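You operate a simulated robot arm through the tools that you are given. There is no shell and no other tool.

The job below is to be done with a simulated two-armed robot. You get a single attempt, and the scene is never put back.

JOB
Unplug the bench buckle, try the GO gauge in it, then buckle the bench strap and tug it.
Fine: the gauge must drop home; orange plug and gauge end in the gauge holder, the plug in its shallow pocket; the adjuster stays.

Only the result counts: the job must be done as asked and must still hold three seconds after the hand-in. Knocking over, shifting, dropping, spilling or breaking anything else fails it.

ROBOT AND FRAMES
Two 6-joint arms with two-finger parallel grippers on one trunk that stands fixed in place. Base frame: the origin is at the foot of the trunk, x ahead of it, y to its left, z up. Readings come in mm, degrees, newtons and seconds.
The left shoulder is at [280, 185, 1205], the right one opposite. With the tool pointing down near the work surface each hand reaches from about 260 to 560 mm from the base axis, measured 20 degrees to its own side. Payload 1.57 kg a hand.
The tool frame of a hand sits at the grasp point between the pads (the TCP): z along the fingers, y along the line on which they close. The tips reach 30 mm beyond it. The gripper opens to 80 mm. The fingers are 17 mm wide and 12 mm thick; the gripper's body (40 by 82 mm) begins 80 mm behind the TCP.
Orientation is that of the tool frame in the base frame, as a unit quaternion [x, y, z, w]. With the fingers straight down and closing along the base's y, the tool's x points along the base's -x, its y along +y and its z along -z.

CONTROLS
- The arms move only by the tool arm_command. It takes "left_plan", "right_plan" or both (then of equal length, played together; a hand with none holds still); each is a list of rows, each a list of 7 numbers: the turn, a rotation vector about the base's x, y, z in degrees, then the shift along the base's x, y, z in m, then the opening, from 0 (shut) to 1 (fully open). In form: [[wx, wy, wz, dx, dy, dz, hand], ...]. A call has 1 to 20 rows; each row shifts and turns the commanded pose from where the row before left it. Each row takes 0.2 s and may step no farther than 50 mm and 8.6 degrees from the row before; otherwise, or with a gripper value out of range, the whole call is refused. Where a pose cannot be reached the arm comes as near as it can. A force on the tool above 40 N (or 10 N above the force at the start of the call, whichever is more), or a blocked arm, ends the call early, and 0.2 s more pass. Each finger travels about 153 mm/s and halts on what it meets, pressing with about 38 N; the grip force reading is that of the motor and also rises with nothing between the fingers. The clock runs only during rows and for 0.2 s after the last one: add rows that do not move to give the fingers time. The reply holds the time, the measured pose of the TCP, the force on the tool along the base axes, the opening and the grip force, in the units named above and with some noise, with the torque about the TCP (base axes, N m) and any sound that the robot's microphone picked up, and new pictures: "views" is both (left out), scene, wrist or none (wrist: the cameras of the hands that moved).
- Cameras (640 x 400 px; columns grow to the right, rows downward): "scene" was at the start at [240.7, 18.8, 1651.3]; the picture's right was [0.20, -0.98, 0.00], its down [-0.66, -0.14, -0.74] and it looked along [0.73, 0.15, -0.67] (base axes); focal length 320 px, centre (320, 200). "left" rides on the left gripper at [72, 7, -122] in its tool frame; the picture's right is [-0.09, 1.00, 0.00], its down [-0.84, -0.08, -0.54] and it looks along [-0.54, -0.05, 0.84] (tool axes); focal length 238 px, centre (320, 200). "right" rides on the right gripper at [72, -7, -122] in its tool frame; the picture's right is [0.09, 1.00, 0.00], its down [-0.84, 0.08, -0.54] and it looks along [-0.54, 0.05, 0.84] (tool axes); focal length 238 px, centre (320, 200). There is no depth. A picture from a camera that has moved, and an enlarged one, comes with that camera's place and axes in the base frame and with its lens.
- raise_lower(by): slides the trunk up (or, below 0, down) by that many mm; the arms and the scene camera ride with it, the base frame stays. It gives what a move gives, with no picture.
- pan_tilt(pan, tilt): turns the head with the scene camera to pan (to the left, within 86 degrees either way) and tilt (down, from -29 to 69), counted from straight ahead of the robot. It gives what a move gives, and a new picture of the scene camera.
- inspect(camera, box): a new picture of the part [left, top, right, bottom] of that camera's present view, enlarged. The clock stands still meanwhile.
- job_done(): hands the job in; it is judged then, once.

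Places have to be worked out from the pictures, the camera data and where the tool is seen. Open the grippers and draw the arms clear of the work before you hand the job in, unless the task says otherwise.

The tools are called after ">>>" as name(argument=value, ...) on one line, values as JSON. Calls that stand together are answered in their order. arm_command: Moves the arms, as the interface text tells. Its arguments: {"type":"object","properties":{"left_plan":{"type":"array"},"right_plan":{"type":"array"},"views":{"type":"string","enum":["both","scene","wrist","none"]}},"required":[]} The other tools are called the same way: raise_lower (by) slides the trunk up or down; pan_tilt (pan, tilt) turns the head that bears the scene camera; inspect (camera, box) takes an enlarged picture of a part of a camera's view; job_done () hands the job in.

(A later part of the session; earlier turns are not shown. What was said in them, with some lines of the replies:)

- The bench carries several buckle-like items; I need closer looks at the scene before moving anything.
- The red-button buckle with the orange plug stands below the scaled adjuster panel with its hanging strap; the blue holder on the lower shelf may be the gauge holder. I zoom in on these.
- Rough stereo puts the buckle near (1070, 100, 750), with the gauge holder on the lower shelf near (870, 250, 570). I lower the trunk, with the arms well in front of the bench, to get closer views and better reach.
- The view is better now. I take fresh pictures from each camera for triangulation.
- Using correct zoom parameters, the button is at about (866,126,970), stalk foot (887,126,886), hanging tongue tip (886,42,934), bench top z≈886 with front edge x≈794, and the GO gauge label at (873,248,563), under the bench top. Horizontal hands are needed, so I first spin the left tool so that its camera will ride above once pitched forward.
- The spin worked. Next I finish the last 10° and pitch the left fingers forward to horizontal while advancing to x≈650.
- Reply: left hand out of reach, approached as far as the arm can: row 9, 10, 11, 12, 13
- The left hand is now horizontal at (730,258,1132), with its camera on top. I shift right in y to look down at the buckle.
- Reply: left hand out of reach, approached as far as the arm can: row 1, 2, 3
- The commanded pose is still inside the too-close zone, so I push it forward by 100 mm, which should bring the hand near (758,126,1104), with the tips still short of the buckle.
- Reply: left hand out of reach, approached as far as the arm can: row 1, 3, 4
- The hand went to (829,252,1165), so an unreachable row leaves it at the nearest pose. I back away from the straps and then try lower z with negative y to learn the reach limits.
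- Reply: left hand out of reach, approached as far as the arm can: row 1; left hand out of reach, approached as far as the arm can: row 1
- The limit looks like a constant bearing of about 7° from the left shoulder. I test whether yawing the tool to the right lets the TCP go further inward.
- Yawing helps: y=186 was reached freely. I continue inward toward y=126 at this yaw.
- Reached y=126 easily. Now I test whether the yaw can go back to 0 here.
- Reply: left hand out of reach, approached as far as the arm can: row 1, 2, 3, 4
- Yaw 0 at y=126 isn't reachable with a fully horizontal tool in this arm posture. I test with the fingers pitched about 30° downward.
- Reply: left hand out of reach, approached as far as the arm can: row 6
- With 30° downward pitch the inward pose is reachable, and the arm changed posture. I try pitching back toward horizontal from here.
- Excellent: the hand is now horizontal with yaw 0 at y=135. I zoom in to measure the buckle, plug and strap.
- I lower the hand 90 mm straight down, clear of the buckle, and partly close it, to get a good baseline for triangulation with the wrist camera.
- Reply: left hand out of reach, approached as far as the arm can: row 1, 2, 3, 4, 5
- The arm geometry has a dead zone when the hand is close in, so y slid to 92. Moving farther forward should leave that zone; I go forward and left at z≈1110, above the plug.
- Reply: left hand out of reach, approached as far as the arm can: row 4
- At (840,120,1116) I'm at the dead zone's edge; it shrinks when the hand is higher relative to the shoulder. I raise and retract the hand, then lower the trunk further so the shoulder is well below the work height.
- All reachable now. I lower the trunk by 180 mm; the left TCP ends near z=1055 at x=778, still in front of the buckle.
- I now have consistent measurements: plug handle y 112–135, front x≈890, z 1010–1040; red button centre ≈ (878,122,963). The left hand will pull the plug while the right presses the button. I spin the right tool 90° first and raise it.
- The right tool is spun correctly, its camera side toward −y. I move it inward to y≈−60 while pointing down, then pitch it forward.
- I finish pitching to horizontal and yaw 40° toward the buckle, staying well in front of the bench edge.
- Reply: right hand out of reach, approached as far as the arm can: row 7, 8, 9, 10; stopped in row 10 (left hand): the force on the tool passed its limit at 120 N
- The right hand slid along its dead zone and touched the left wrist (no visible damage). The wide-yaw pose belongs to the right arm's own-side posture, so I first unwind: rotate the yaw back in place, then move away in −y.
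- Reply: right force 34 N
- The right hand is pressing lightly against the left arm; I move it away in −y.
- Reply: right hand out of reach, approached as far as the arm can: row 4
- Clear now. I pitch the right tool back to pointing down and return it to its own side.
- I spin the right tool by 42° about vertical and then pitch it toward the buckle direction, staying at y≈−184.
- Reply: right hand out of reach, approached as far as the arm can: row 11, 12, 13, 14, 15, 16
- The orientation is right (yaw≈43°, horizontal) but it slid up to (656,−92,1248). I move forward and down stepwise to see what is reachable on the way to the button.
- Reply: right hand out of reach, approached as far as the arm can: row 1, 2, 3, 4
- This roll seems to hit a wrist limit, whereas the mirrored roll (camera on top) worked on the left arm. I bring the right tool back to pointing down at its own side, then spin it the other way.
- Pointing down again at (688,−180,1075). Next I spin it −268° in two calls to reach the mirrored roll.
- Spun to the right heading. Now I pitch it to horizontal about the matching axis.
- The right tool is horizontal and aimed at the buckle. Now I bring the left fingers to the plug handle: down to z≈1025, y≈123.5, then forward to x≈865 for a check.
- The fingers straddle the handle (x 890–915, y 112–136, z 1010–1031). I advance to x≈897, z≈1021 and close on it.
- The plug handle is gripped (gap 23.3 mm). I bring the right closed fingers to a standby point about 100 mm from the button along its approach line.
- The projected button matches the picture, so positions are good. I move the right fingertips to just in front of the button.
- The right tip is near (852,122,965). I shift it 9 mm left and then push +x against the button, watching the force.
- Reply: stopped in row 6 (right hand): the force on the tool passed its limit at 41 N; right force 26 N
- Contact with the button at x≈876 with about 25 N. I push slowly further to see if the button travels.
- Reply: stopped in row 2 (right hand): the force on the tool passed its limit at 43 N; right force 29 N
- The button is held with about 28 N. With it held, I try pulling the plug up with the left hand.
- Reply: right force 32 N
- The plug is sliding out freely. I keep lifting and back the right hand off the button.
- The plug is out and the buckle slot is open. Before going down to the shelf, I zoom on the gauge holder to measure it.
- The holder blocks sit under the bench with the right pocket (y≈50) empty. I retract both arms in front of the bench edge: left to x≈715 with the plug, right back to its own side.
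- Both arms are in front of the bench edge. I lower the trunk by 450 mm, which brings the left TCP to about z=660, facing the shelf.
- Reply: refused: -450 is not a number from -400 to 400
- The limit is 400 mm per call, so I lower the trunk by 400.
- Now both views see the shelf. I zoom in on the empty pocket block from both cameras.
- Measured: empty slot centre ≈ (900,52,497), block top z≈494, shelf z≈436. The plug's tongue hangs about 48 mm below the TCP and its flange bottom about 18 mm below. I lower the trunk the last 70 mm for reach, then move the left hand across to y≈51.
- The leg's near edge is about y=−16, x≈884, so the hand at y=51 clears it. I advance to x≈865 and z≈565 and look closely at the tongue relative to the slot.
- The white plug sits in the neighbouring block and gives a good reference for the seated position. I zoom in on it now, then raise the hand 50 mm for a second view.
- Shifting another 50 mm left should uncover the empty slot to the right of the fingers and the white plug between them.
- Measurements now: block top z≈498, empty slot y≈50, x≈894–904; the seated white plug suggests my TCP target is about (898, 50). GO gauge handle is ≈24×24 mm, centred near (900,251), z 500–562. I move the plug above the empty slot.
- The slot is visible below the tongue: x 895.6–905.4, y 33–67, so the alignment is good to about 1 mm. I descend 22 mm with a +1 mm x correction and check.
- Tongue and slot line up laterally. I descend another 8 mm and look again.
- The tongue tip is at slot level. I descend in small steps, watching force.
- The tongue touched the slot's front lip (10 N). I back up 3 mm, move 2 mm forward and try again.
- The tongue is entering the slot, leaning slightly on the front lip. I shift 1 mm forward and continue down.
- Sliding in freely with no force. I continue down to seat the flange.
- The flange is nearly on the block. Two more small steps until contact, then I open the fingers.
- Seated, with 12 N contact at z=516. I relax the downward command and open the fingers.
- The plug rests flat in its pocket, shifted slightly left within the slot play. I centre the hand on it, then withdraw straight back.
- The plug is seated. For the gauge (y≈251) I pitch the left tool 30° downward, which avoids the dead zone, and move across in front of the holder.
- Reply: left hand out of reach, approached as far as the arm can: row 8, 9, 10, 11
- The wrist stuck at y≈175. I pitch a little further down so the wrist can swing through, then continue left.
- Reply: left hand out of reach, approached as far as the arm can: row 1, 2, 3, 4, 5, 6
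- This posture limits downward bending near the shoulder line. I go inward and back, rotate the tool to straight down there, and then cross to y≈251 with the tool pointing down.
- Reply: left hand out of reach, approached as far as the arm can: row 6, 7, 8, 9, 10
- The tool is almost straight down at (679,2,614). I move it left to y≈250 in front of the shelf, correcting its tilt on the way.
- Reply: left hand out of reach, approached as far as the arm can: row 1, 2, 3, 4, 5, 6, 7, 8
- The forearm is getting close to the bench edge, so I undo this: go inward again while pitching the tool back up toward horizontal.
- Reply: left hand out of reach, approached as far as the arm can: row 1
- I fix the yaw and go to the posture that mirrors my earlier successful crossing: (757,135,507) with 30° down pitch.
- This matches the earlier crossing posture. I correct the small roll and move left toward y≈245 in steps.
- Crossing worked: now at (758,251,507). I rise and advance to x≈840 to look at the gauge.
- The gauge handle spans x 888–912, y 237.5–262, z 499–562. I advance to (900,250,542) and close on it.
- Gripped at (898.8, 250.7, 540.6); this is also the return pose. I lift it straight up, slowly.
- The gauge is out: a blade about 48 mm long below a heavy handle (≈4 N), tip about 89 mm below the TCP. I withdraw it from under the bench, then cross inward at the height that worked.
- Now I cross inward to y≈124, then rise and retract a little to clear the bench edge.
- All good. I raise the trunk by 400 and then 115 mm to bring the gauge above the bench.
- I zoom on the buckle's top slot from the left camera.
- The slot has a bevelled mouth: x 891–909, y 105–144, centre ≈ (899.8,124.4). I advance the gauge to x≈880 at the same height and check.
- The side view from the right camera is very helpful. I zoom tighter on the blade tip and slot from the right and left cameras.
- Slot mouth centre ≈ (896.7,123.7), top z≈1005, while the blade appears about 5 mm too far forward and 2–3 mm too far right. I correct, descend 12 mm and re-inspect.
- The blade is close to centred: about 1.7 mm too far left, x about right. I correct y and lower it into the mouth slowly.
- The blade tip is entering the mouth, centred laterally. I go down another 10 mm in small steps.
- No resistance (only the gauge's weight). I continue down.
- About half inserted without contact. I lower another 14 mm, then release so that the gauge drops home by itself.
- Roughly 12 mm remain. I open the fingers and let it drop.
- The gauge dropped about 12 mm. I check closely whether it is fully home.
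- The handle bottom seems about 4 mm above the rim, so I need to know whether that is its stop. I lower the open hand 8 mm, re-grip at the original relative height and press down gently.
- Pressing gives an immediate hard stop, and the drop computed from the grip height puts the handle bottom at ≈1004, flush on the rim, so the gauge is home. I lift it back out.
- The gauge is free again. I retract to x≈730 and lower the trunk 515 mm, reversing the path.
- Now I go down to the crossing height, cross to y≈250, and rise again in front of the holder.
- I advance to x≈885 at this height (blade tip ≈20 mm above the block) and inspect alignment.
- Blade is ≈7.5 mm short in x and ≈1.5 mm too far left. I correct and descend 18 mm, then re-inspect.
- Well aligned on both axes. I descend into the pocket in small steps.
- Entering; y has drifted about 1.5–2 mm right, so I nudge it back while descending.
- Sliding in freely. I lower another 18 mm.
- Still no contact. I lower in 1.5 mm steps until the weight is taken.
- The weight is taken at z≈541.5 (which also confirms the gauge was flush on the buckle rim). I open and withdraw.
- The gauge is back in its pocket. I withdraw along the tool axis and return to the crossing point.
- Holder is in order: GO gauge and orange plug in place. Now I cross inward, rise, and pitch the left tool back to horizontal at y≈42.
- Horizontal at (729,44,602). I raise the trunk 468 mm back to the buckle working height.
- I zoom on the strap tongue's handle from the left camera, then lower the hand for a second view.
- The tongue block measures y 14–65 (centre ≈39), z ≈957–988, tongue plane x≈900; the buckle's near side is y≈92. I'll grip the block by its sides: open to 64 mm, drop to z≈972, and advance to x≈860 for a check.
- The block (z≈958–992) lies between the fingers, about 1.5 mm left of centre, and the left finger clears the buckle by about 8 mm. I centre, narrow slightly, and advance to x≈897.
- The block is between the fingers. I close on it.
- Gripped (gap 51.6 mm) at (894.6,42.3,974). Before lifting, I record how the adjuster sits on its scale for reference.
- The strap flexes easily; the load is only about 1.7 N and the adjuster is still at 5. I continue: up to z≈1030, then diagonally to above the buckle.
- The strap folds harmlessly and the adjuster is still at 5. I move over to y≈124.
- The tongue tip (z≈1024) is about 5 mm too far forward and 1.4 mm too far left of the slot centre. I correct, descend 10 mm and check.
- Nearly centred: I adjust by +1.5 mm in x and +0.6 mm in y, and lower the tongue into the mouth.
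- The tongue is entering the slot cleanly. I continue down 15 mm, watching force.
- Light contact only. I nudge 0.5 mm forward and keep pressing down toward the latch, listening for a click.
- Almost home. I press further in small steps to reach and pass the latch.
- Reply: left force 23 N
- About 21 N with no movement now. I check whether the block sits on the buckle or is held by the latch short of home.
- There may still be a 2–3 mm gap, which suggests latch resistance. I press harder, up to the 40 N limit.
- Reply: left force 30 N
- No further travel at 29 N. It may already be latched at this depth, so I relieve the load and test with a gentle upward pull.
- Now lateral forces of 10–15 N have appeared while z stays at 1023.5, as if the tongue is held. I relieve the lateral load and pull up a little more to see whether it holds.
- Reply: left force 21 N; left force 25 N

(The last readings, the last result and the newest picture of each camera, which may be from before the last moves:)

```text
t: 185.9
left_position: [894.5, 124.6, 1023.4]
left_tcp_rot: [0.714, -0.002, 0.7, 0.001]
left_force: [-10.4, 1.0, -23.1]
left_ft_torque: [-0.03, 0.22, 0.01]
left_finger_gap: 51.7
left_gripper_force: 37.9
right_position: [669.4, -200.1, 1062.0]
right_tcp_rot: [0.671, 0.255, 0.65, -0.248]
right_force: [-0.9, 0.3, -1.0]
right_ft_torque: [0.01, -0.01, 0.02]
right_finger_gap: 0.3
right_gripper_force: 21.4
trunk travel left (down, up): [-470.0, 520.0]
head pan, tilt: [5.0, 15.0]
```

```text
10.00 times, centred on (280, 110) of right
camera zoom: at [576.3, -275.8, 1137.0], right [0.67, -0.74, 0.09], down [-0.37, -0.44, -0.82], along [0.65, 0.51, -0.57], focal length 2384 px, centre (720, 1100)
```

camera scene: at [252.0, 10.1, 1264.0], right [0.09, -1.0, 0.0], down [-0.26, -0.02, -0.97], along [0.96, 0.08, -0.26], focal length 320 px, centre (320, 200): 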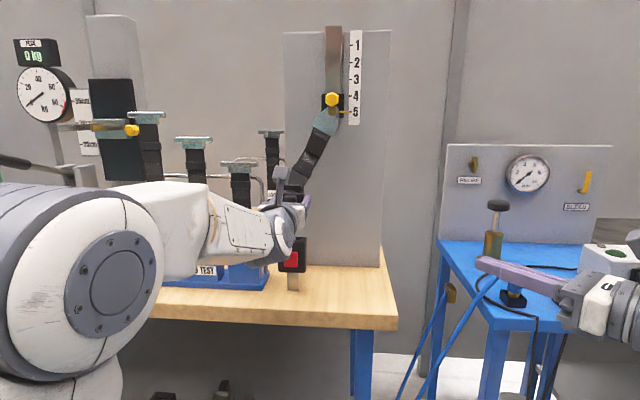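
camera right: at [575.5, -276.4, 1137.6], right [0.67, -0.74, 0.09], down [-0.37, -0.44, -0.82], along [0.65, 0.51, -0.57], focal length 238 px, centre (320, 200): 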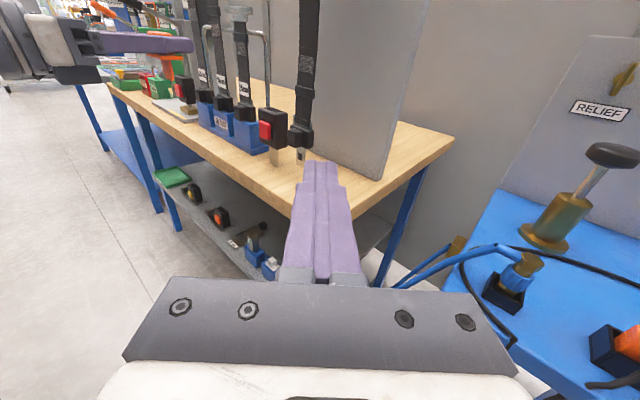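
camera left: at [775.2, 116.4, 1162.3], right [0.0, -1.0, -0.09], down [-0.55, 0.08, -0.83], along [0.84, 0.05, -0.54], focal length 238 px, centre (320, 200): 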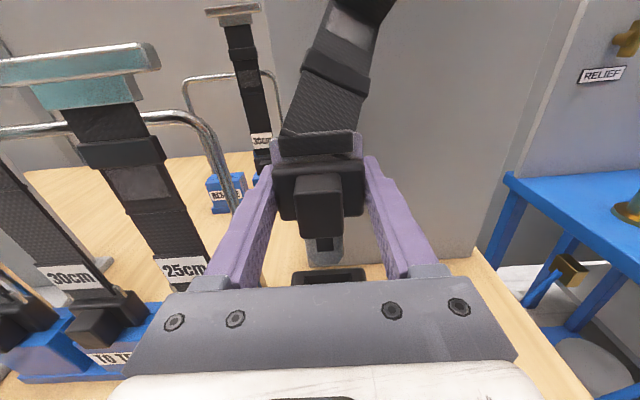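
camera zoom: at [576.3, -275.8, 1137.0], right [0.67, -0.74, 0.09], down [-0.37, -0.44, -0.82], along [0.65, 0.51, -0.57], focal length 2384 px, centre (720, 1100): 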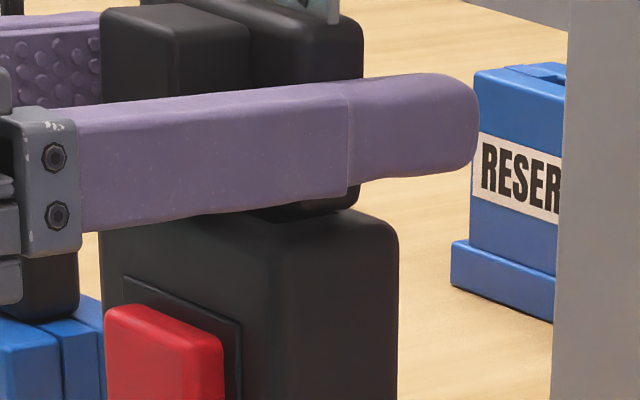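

It resists a 23 N upward pull with no movement, so it is latched. I centre the side load and tug harder, to about 35 N, holding for a moment.

>>> arm_command(left_plan=[[0, 0, 0, -0.0012, 0, 0.001, 0.4], [0, 0, 0, 0, 0, 0.001, 0.4], [0, 0, 0, 0, 0, 0.0005, 0.4], [0, 0, 0, 0, 0, 0, 0.4], [0, 0, 0, 0, 0, 0, 0.4], [0, 0, 0, 0, 0, 0, 0.4]], views="scene")

```text
t: 187.3
left_position: [894.7, 124.5, 1024.6]
left_tcp_rot: [0.714, -0.002, 0.7, 0.001]
left_force: [-0.9, -0.6, -28.2]
left_ft_torque: [-0.06, -0.19, -0.01]
left_finger_gap: 51.3
left_gripper_force: 37.7
right_position: [670.7, -201.2, 1062.2]
right_tcp_rot: [0.671, 0.256, 0.65, -0.249]
right_force: [0.6, -0.2, -0.2]
right_ft_torque: [-0.01, 0.0, 0.01]
right_finger_gap: 0.1
right_gripper_force: 21.4
trunk travel left (down, up): [-470.0, 520.0]
head pan, tilt: [5.0, 15.0]
camera scene: at [253.1, 10.4, 1263.7], right [0.09, -1.0, 0.0], down [-0.26, -0.02, -0.97], along [0.96, 0.08, -0.26], focal length 320 px, centre (320, 200)
```

scene: 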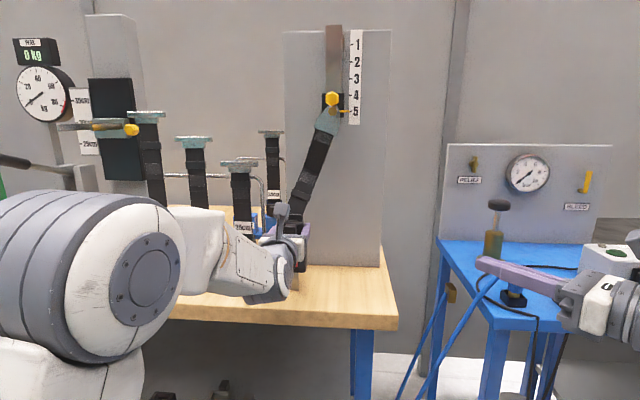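

Held at 28 N. One more increment to about 35 N, then hold for a second.

>>> arm_command(left_plan=[[0, 0, 0, 0, 0, 0.0008, 0.4], [0, 0, 0, 0, 0, 0.0007, 0.4], [0, 0, 0, 0, 0, 0, 0.4], [0, 0, 0, 0, 0, 0, 0.4], [0, 0, 0, 0, 0, 0, 0.4], [0, 0, 0, 0, 0, 0, 0.4]], views="none")

>>> inspect(camera="scene", box=[290, 20, 390, 150])

>>> inspect(camera="right", box=[255, 70, 325, 130])

```text
t: 188.7
left_position: [894.0, 125.0, 1027.2]
left_tcp_rot: [0.714, -0.002, 0.7, 0.001]
left_force: [-0.4, -3.9, -27.1]
left_ft_torque: [-0.16, -0.22, 0.04]
left_finger_gap: 51.8
left_gripper_force: 38.3
right_position: [669.3, -199.6, 1061.3]
right_tcp_rot: [0.671, 0.255, 0.65, -0.248]
right_force: [0.3, -0.7, -0.6]
right_ft_torque: [-0.01, 0.01, -0.02]
right_finger_gap: 0.1
right_gripper_force: 22.1
trunk travel left (down, up): [-470.0, 520.0]
head pan, tilt: [5.0, 15.0]
```

```text
3.08 times, centred on (340, 85) of scene
camera zoom: at [253.2, 10.2, 1263.7], right [0.09, -1.0, 0.0], down [-0.26, -0.02, -0.97], along [0.96, 0.08, -0.26], focal length 985 px, centre (258, 554)
```

zoom: 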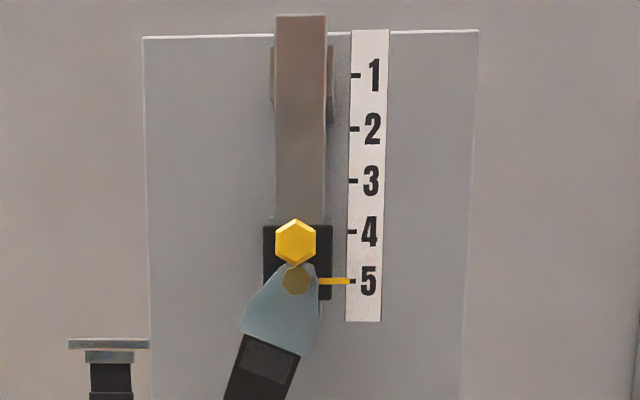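

```text
6.67 times, centred on (290, 100) of right
camera zoom: at [576.7, -276.0, 1136.8], right [0.67, -0.74, 0.09], down [-0.37, -0.44, -0.82], along [0.65, 0.51, -0.57], focal length 1589 px, centre (520, 867)
```

zoom: 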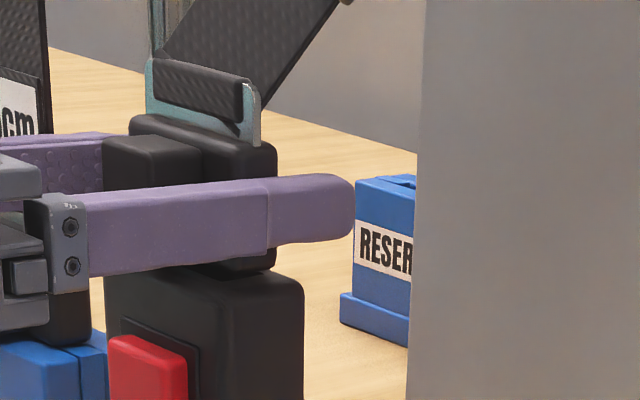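

The hand rose about 3 mm at constant force, either finger slip or the tongue moving. I compare the same close-up views.

>>> inspect(camera="right", box=[255, 90, 305, 130])

>>> inspect(camera="left", box=[260, 150, 380, 290])

```text
10.00 times, centred on (280, 110) of right
camera zoom: at [576.7, -276.0, 1136.8], right [0.67, -0.74, 0.09], down [-0.37, -0.44, -0.82], along [0.65, 0.51, -0.57], focal length 2384 px, centre (720, 1100)
```

zoom: 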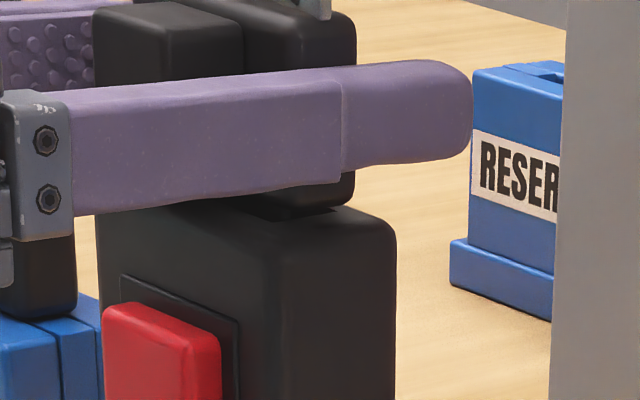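

```text
2.86 times, centred on (320, 220) of left
camera zoom: at [775.1, 118.3, 1101.4], right [0.0, -1.0, -0.09], down [-0.56, 0.08, -0.82], along [0.83, 0.05, -0.56], focal length 681 px, centre (320, 143)
```

zoom: 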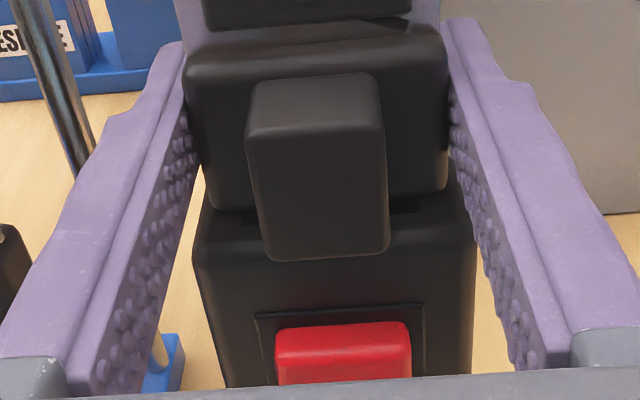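

The block has not moved relative to the buckle; only the fingers slipped up about 3 mm at 28 N, so the latch held the tug. I relieve the load and open the fingers.

>>> arm_command(left_plan=[[0, 0, 0, 0, 0, -0.003, 0.45], [0, 0, 0, 0, 0, -0.003, 0.5], [0, 0, 0, 0, 0, 0, 0.5]], views="none")

```text
t: 189.5
left_position: [894.2, 125.8, 1026.9]
left_tcp_rot: [0.711, -0.002, 0.703, 0.001]
left_force: [-11.9, -1.8, -13.9]
left_ft_torque: [-0.09, 0.81, 0.0]
left_finger_gap: 51.3
left_gripper_force: 38.2
right_position: [669.3, -199.9, 1062.3]
right_tcp_rot: [0.671, 0.255, 0.65, -0.248]
right_force: [-0.6, 0.4, 0.1]
right_ft_torque: [0.0, 0.01, -0.01]
right_finger_gap: 0.0
right_gripper_force: 21.6
trunk travel left (down, up): [-470.0, 520.0]
head pan, tilt: [5.0, 15.0]
```

>>> arm_command(left_plan=[[0, 0, 0, -0.002, 0, -0.002, 0.5], [0, 0, 0, 0, 0, -0.002, 0.5], [0, 0, 0, 0, 0, 0, 0.5]], views="none")

```text
t: 190.3
left_position: [894.4, 124.9, 1025.8]
left_tcp_rot: [0.706, 0.0, 0.708, -0.001]
left_force: [11.2, -0.4, -1.7]
left_ft_torque: [0.07, -0.57, 0.04]
left_finger_gap: 51.3
left_gripper_force: 38.2
right_position: [670.5, -200.2, 1062.7]
right_tcp_rot: [0.671, 0.256, 0.65, -0.249]
right_force: [-0.3, -0.6, -0.5]
right_ft_torque: [0.02, -0.01, 0.02]
right_finger_gap: 0.0
right_gripper_force: 21.3
trunk travel left (down, up): [-470.0, 520.0]
head pan, tilt: [5.0, 15.0]
```

The vertical load is nearly zero. I now open the fingers gradually.

>>> arm_command(left_plan=[[0, 0, 0, 0.001, 0, 0, 0.6], [0, 0, 0, 0, 0, 0, 0.68], [0, 0, 0, 0, 0, 0, 0.75], [0, 0, 0, 0, 0, 0, 0.82], [0, 0, 0, 0, 0, 0, 0.82]], views="wrist")

>>> inspect(camera="right", box=[255, 70, 325, 130])

```text
t: 191.5
left_position: [893.1, 125.8, 1022.9]
left_tcp_rot: [0.709, 0.0, 0.706, 0.0]
left_force: [1.2, 0.1, -0.7]
left_ft_torque: [0.0, -0.02, -0.03]
left_finger_gap: 65.6
left_gripper_force: 0.1
right_position: [670.5, -200.6, 1062.4]
right_tcp_rot: [0.671, 0.255, 0.65, -0.248]
right_force: [0.5, 0.3, -0.1]
right_ft_torque: [0.0, 0.01, 0.01]
right_finger_gap: 0.1
right_gripper_force: 21.7
trunk travel left (down, up): [-470.0, 520.0]
head pan, tilt: [5.0, 15.0]
camera left: at [772.3, 118.0, 1097.3], right [0.0, -1.0, -0.09], down [-0.55, 0.08, -0.83], along [0.84, 0.05, -0.54], focal length 238 px, centre (320, 200)
```

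left: 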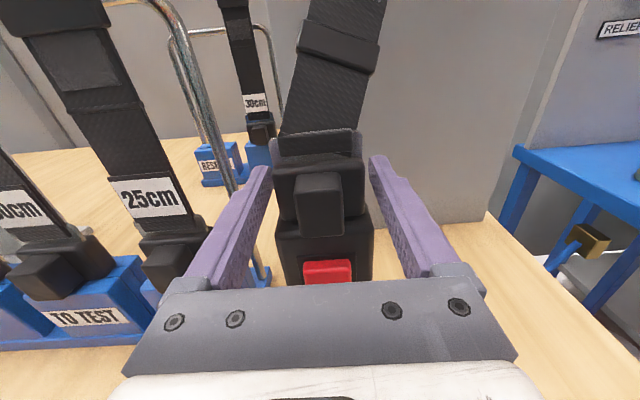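

```text
6.67 times, centred on (290, 100) of right
camera zoom: at [575.7, -276.0, 1137.4], right [0.67, -0.74, 0.09], down [-0.37, -0.44, -0.82], along [0.65, 0.51, -0.57], focal length 1589 px, centre (520, 867)
```

zoom: 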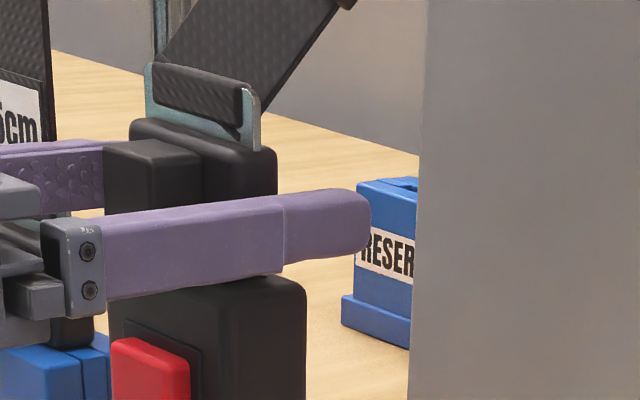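

The strap stays in the buckle on its own. I withdraw the left hand straight back and look at the joint.

>>> arm_command(left_plan=[[0, 0, 0, -0.02, 0, 0, 0.82], [0, 0, 0, -0.03, 0, 0, 0.82], [0, 0, 0, -0.03, 0, 0.005, 0.82], [0, 0, 0, -0.03, 0, 0.02, 0.82], [0, 0, 0, -0.02, 0, 0.03, 0.82], [0, 0, 0, 0, 0, 0, 0.82]], views="both")

>>> inspect(camera="right", box=[255, 70, 325, 130])

>>> inspect(camera="left", box=[270, 110, 390, 230])

```text
t: 192.9
left_position: [763.5, 123.5, 1079.8]
left_tcp_rot: [0.709, -0.001, 0.705, 0.0]
left_force: [0.3, 0.6, -0.1]
left_ft_torque: [0.01, -0.01, -0.02]
left_finger_gap: 65.6
left_gripper_force: 0.0
right_position: [668.7, -201.4, 1062.7]
right_tcp_rot: [0.671, 0.256, 0.65, -0.249]
right_force: [0.3, -0.2, -0.1]
right_ft_torque: [-0.03, 0.03, 0.0]
right_finger_gap: 0.1
right_gripper_force: 20.6
trunk travel left (down, up): [-470.0, 520.0]
head pan, tilt: [5.0, 15.0]
camera scene: at [252.0, 10.3, 1264.0], right [0.09, -1.0, 0.0], down [-0.26, -0.02, -0.97], along [0.96, 0.08, -0.26], focal length 320 px, centre (320, 200)
camera left: at [642.8, 116.6, 1152.4], right [0.0, -1.0, -0.09], down [-0.55, 0.08, -0.83], along [0.84, 0.05, -0.54], focal length 238 px, centre (320, 200)
```

scene: 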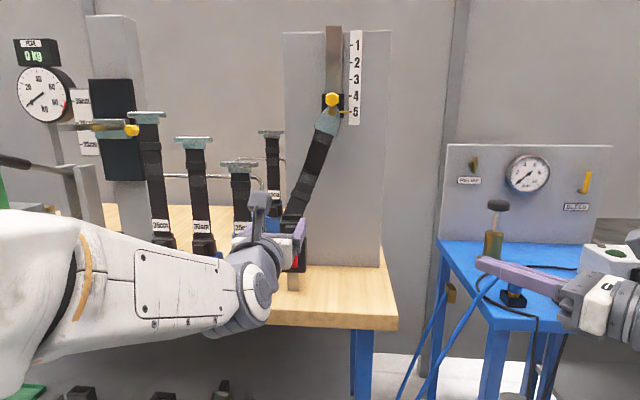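
left: 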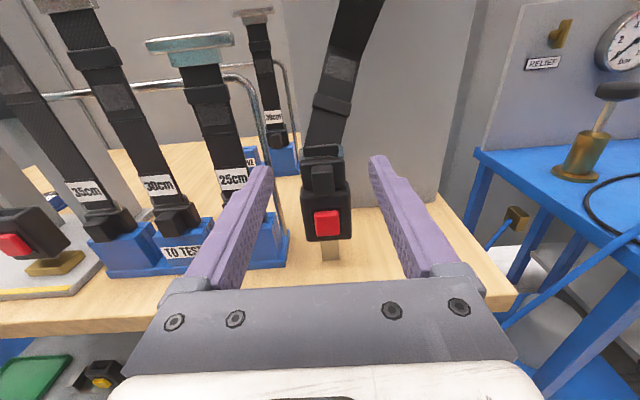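

```text
6.67 times, centred on (290, 100) of right
camera zoom: at [575.7, -276.0, 1137.4], right [0.67, -0.74, 0.09], down [-0.37, -0.44, -0.82], along [0.65, 0.51, -0.57], focal length 1589 px, centre (520, 867)
```

zoom: 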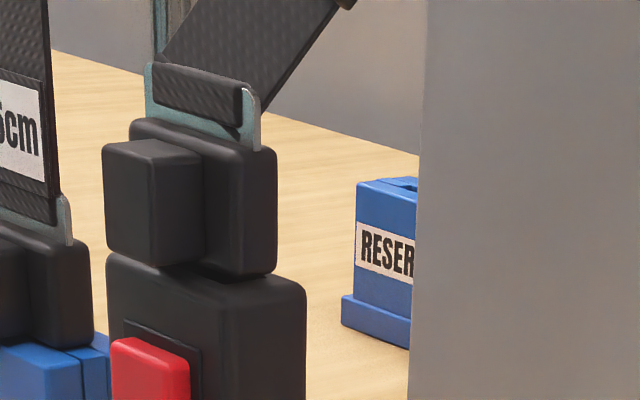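

```text
3.33 times, centred on (330, 170) of left
camera zoom: at [642.8, 116.6, 1152.4], right [0.0, -1.0, -0.09], down [-0.55, 0.08, -0.83], along [0.84, 0.05, -0.54], focal length 794 px, centre (287, 300)
```

zoom: 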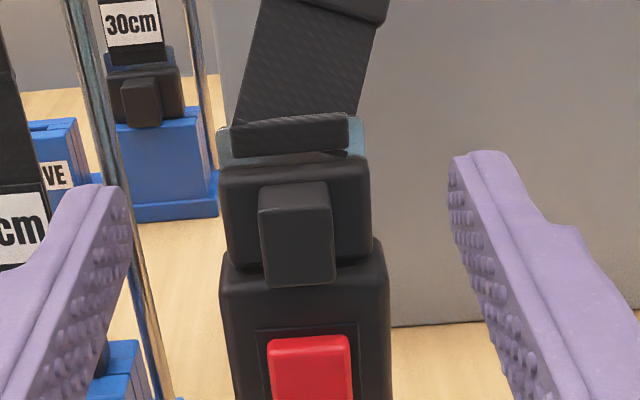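

The tongue block sits tight on the buckle, the strap runs up to the adjuster, still at 5. I retract the left arm further, open both grippers, and take a final look.

>>> arm_command(left_plan=[[0, 0, 0, -0.02, 0, 0.01, 0.9], [0, 0, 0, -0.02, 0, 0.01, 1], [0, 0, 0, -0.015, 0, 0.01, 1], [0, 0, 0, 0, 0, 0, 1]], right_plan=[[0, 0, 0, 0, 0, 0, 0.3], [0, 0, 0, 0, 0, 0, 0.6], [0, 0, 0, 0, 0, 0, 1], [0, 0, 0, 0, 0, 0, 1]], views="both")

>>> pan_tilt(pan=5, tilt=30)

>>> inspect(camera="scene", box=[180, 20, 420, 320])

```text
t: 193.9
left_position: [708.3, 124.6, 1107.0]
left_tcp_rot: [0.709, -0.001, 0.705, 0.0]
left_force: [-0.1, 0.3, 0.5]
left_ft_torque: [0.0, 0.02, -0.03]
left_finger_gap: 79.8
left_gripper_force: 0.0
right_position: [669.9, -200.9, 1062.3]
right_tcp_rot: [0.671, 0.256, 0.65, -0.249]
right_force: [0.0, 0.2, 0.0]
right_ft_torque: [0.01, -0.02, -0.03]
right_finger_gap: 79.9
right_gripper_force: 0.0
trunk travel left (down, up): [-470.0, 520.0]
head pan, tilt: [5.0, 15.0]
camera scene: at [252.0, 10.2, 1264.0], right [0.09, -1.0, 0.0], down [-0.26, -0.02, -0.97], along [0.96, 0.08, -0.26], focal length 320 px, centre (320, 200)
camera right: at [575.7, -276.0, 1137.4], right [0.67, -0.74, 0.09], down [-0.37, -0.44, -0.82], along [0.65, 0.51, -0.57], focal length 238 px, centre (320, 200)
camera left: at [588.4, 116.9, 1180.8], right [0.0, -1.0, -0.09], down [-0.55, 0.08, -0.83], along [0.84, 0.05, -0.54], focal length 238 px, centre (320, 200)
```

scene: 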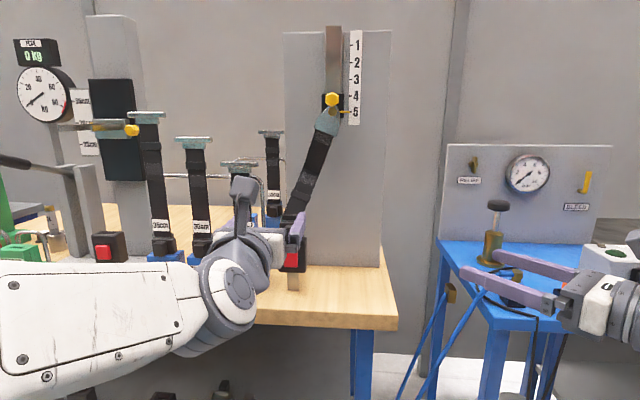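
right: 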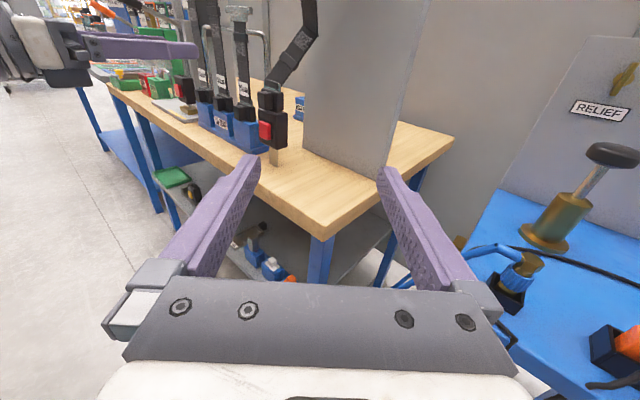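
left: 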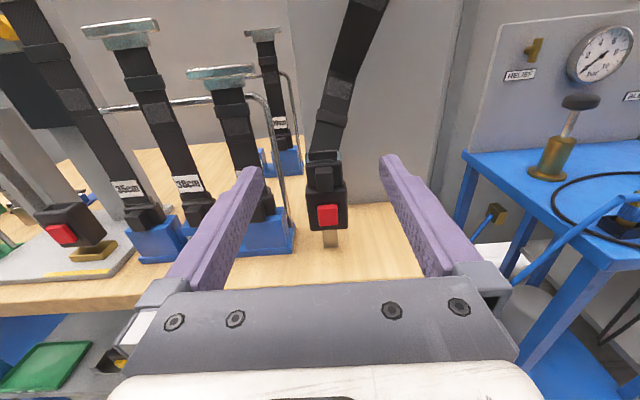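

```text
t: 194.7
left_position: [709.0, 123.4, 1107.6]
left_tcp_rot: [0.709, 0.0, 0.706, 0.0]
left_force: [0.5, 0.2, 0.4]
left_ft_torque: [0.01, 0.02, -0.02]
left_finger_gap: 80.0
left_gripper_force: 0.1
right_position: [669.2, -200.2, 1062.2]
right_tcp_rot: [0.671, 0.256, 0.65, -0.249]
right_force: [0.1, -0.4, -0.8]
right_ft_torque: [-0.03, 0.01, -0.01]
right_finger_gap: 80.1
right_gripper_force: 0.1
trunk travel left (down, up): [-470.0, 520.0]
head pan, tilt: [5.0, 30.0]
camera scene: at [249.0, 10.0, 1239.9], right [0.09, -1.0, 0.0], down [-0.5, -0.04, -0.87], along [0.86, 0.08, -0.5], focal length 320 px, centre (320, 200)
```

scene: 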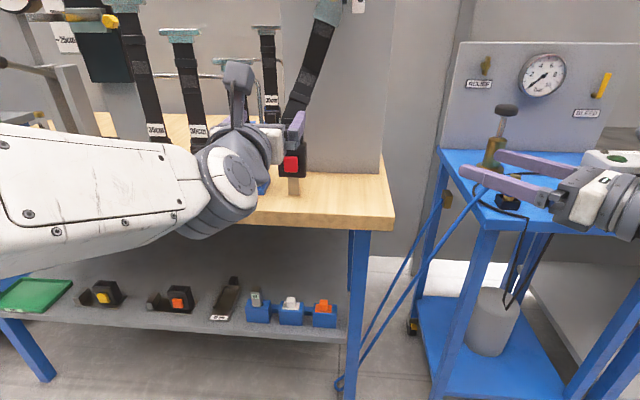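

```text
1.33 times, centred on (300, 170) of scene
camera zoom: at [249.0, 10.0, 1239.9], right [0.09, -1.0, 0.0], down [-0.5, -0.04, -0.87], along [0.86, 0.08, -0.5], focal length 427 px, centre (347, 240)
```

zoom: 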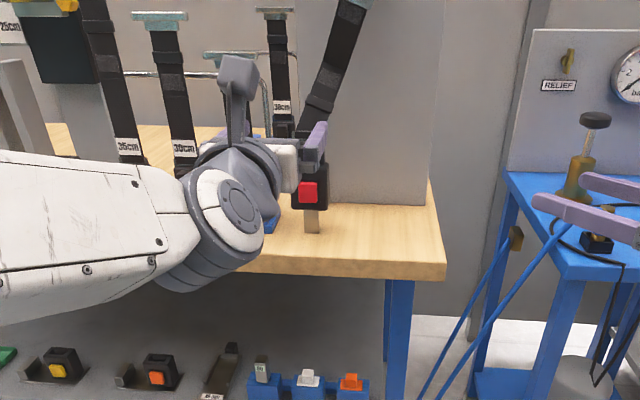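

Everything is in place: the strap is latched and held a 28 N tug, the adjuster is at 5, and the orange plug and GO gauge are in the holder. The grippers are open and the arms clear, so I hand the job in.

>>> job_done()

```text
The job is handed in.
```

I did every step and handed the job in. I haven't seen the verdict.

- **Unplugging:** I held the red button in with the right hand while the left hand drew the orange plug straight up out of the bench buckle.
- **GO gauge:** I released it partway into the buckle and it dropped about 10 mm. Pressing down then met a hard stop straight away, with the handle level with the buckle rim to within about a millimetre.
- **Gauge holder:** The plug sits flat in the right-hand pocket, about 5 mm off centre. I took that pocket to be the shallow one because it was the only empty one. The gauge is back in its own pocket.
- **Strap:** The tongue sits tight on the buckle, with at most a couple of millimetres' gap. I never heard a click, so my evidence that it latched is that it held firm in the tug.
- **Tug:** It held an upward pull of about 28 N. At that force the fingers started slipping on the tongue block, so I couldn't test it any harder.
- **Adjuster:** It still points at 5.

While positioning the right arm, it bumped the left wrist (about 120 N at the peak). Nothing on the bench was touched and the left arm kept working normally. Both grippers are open and the arms are clear of the bench.
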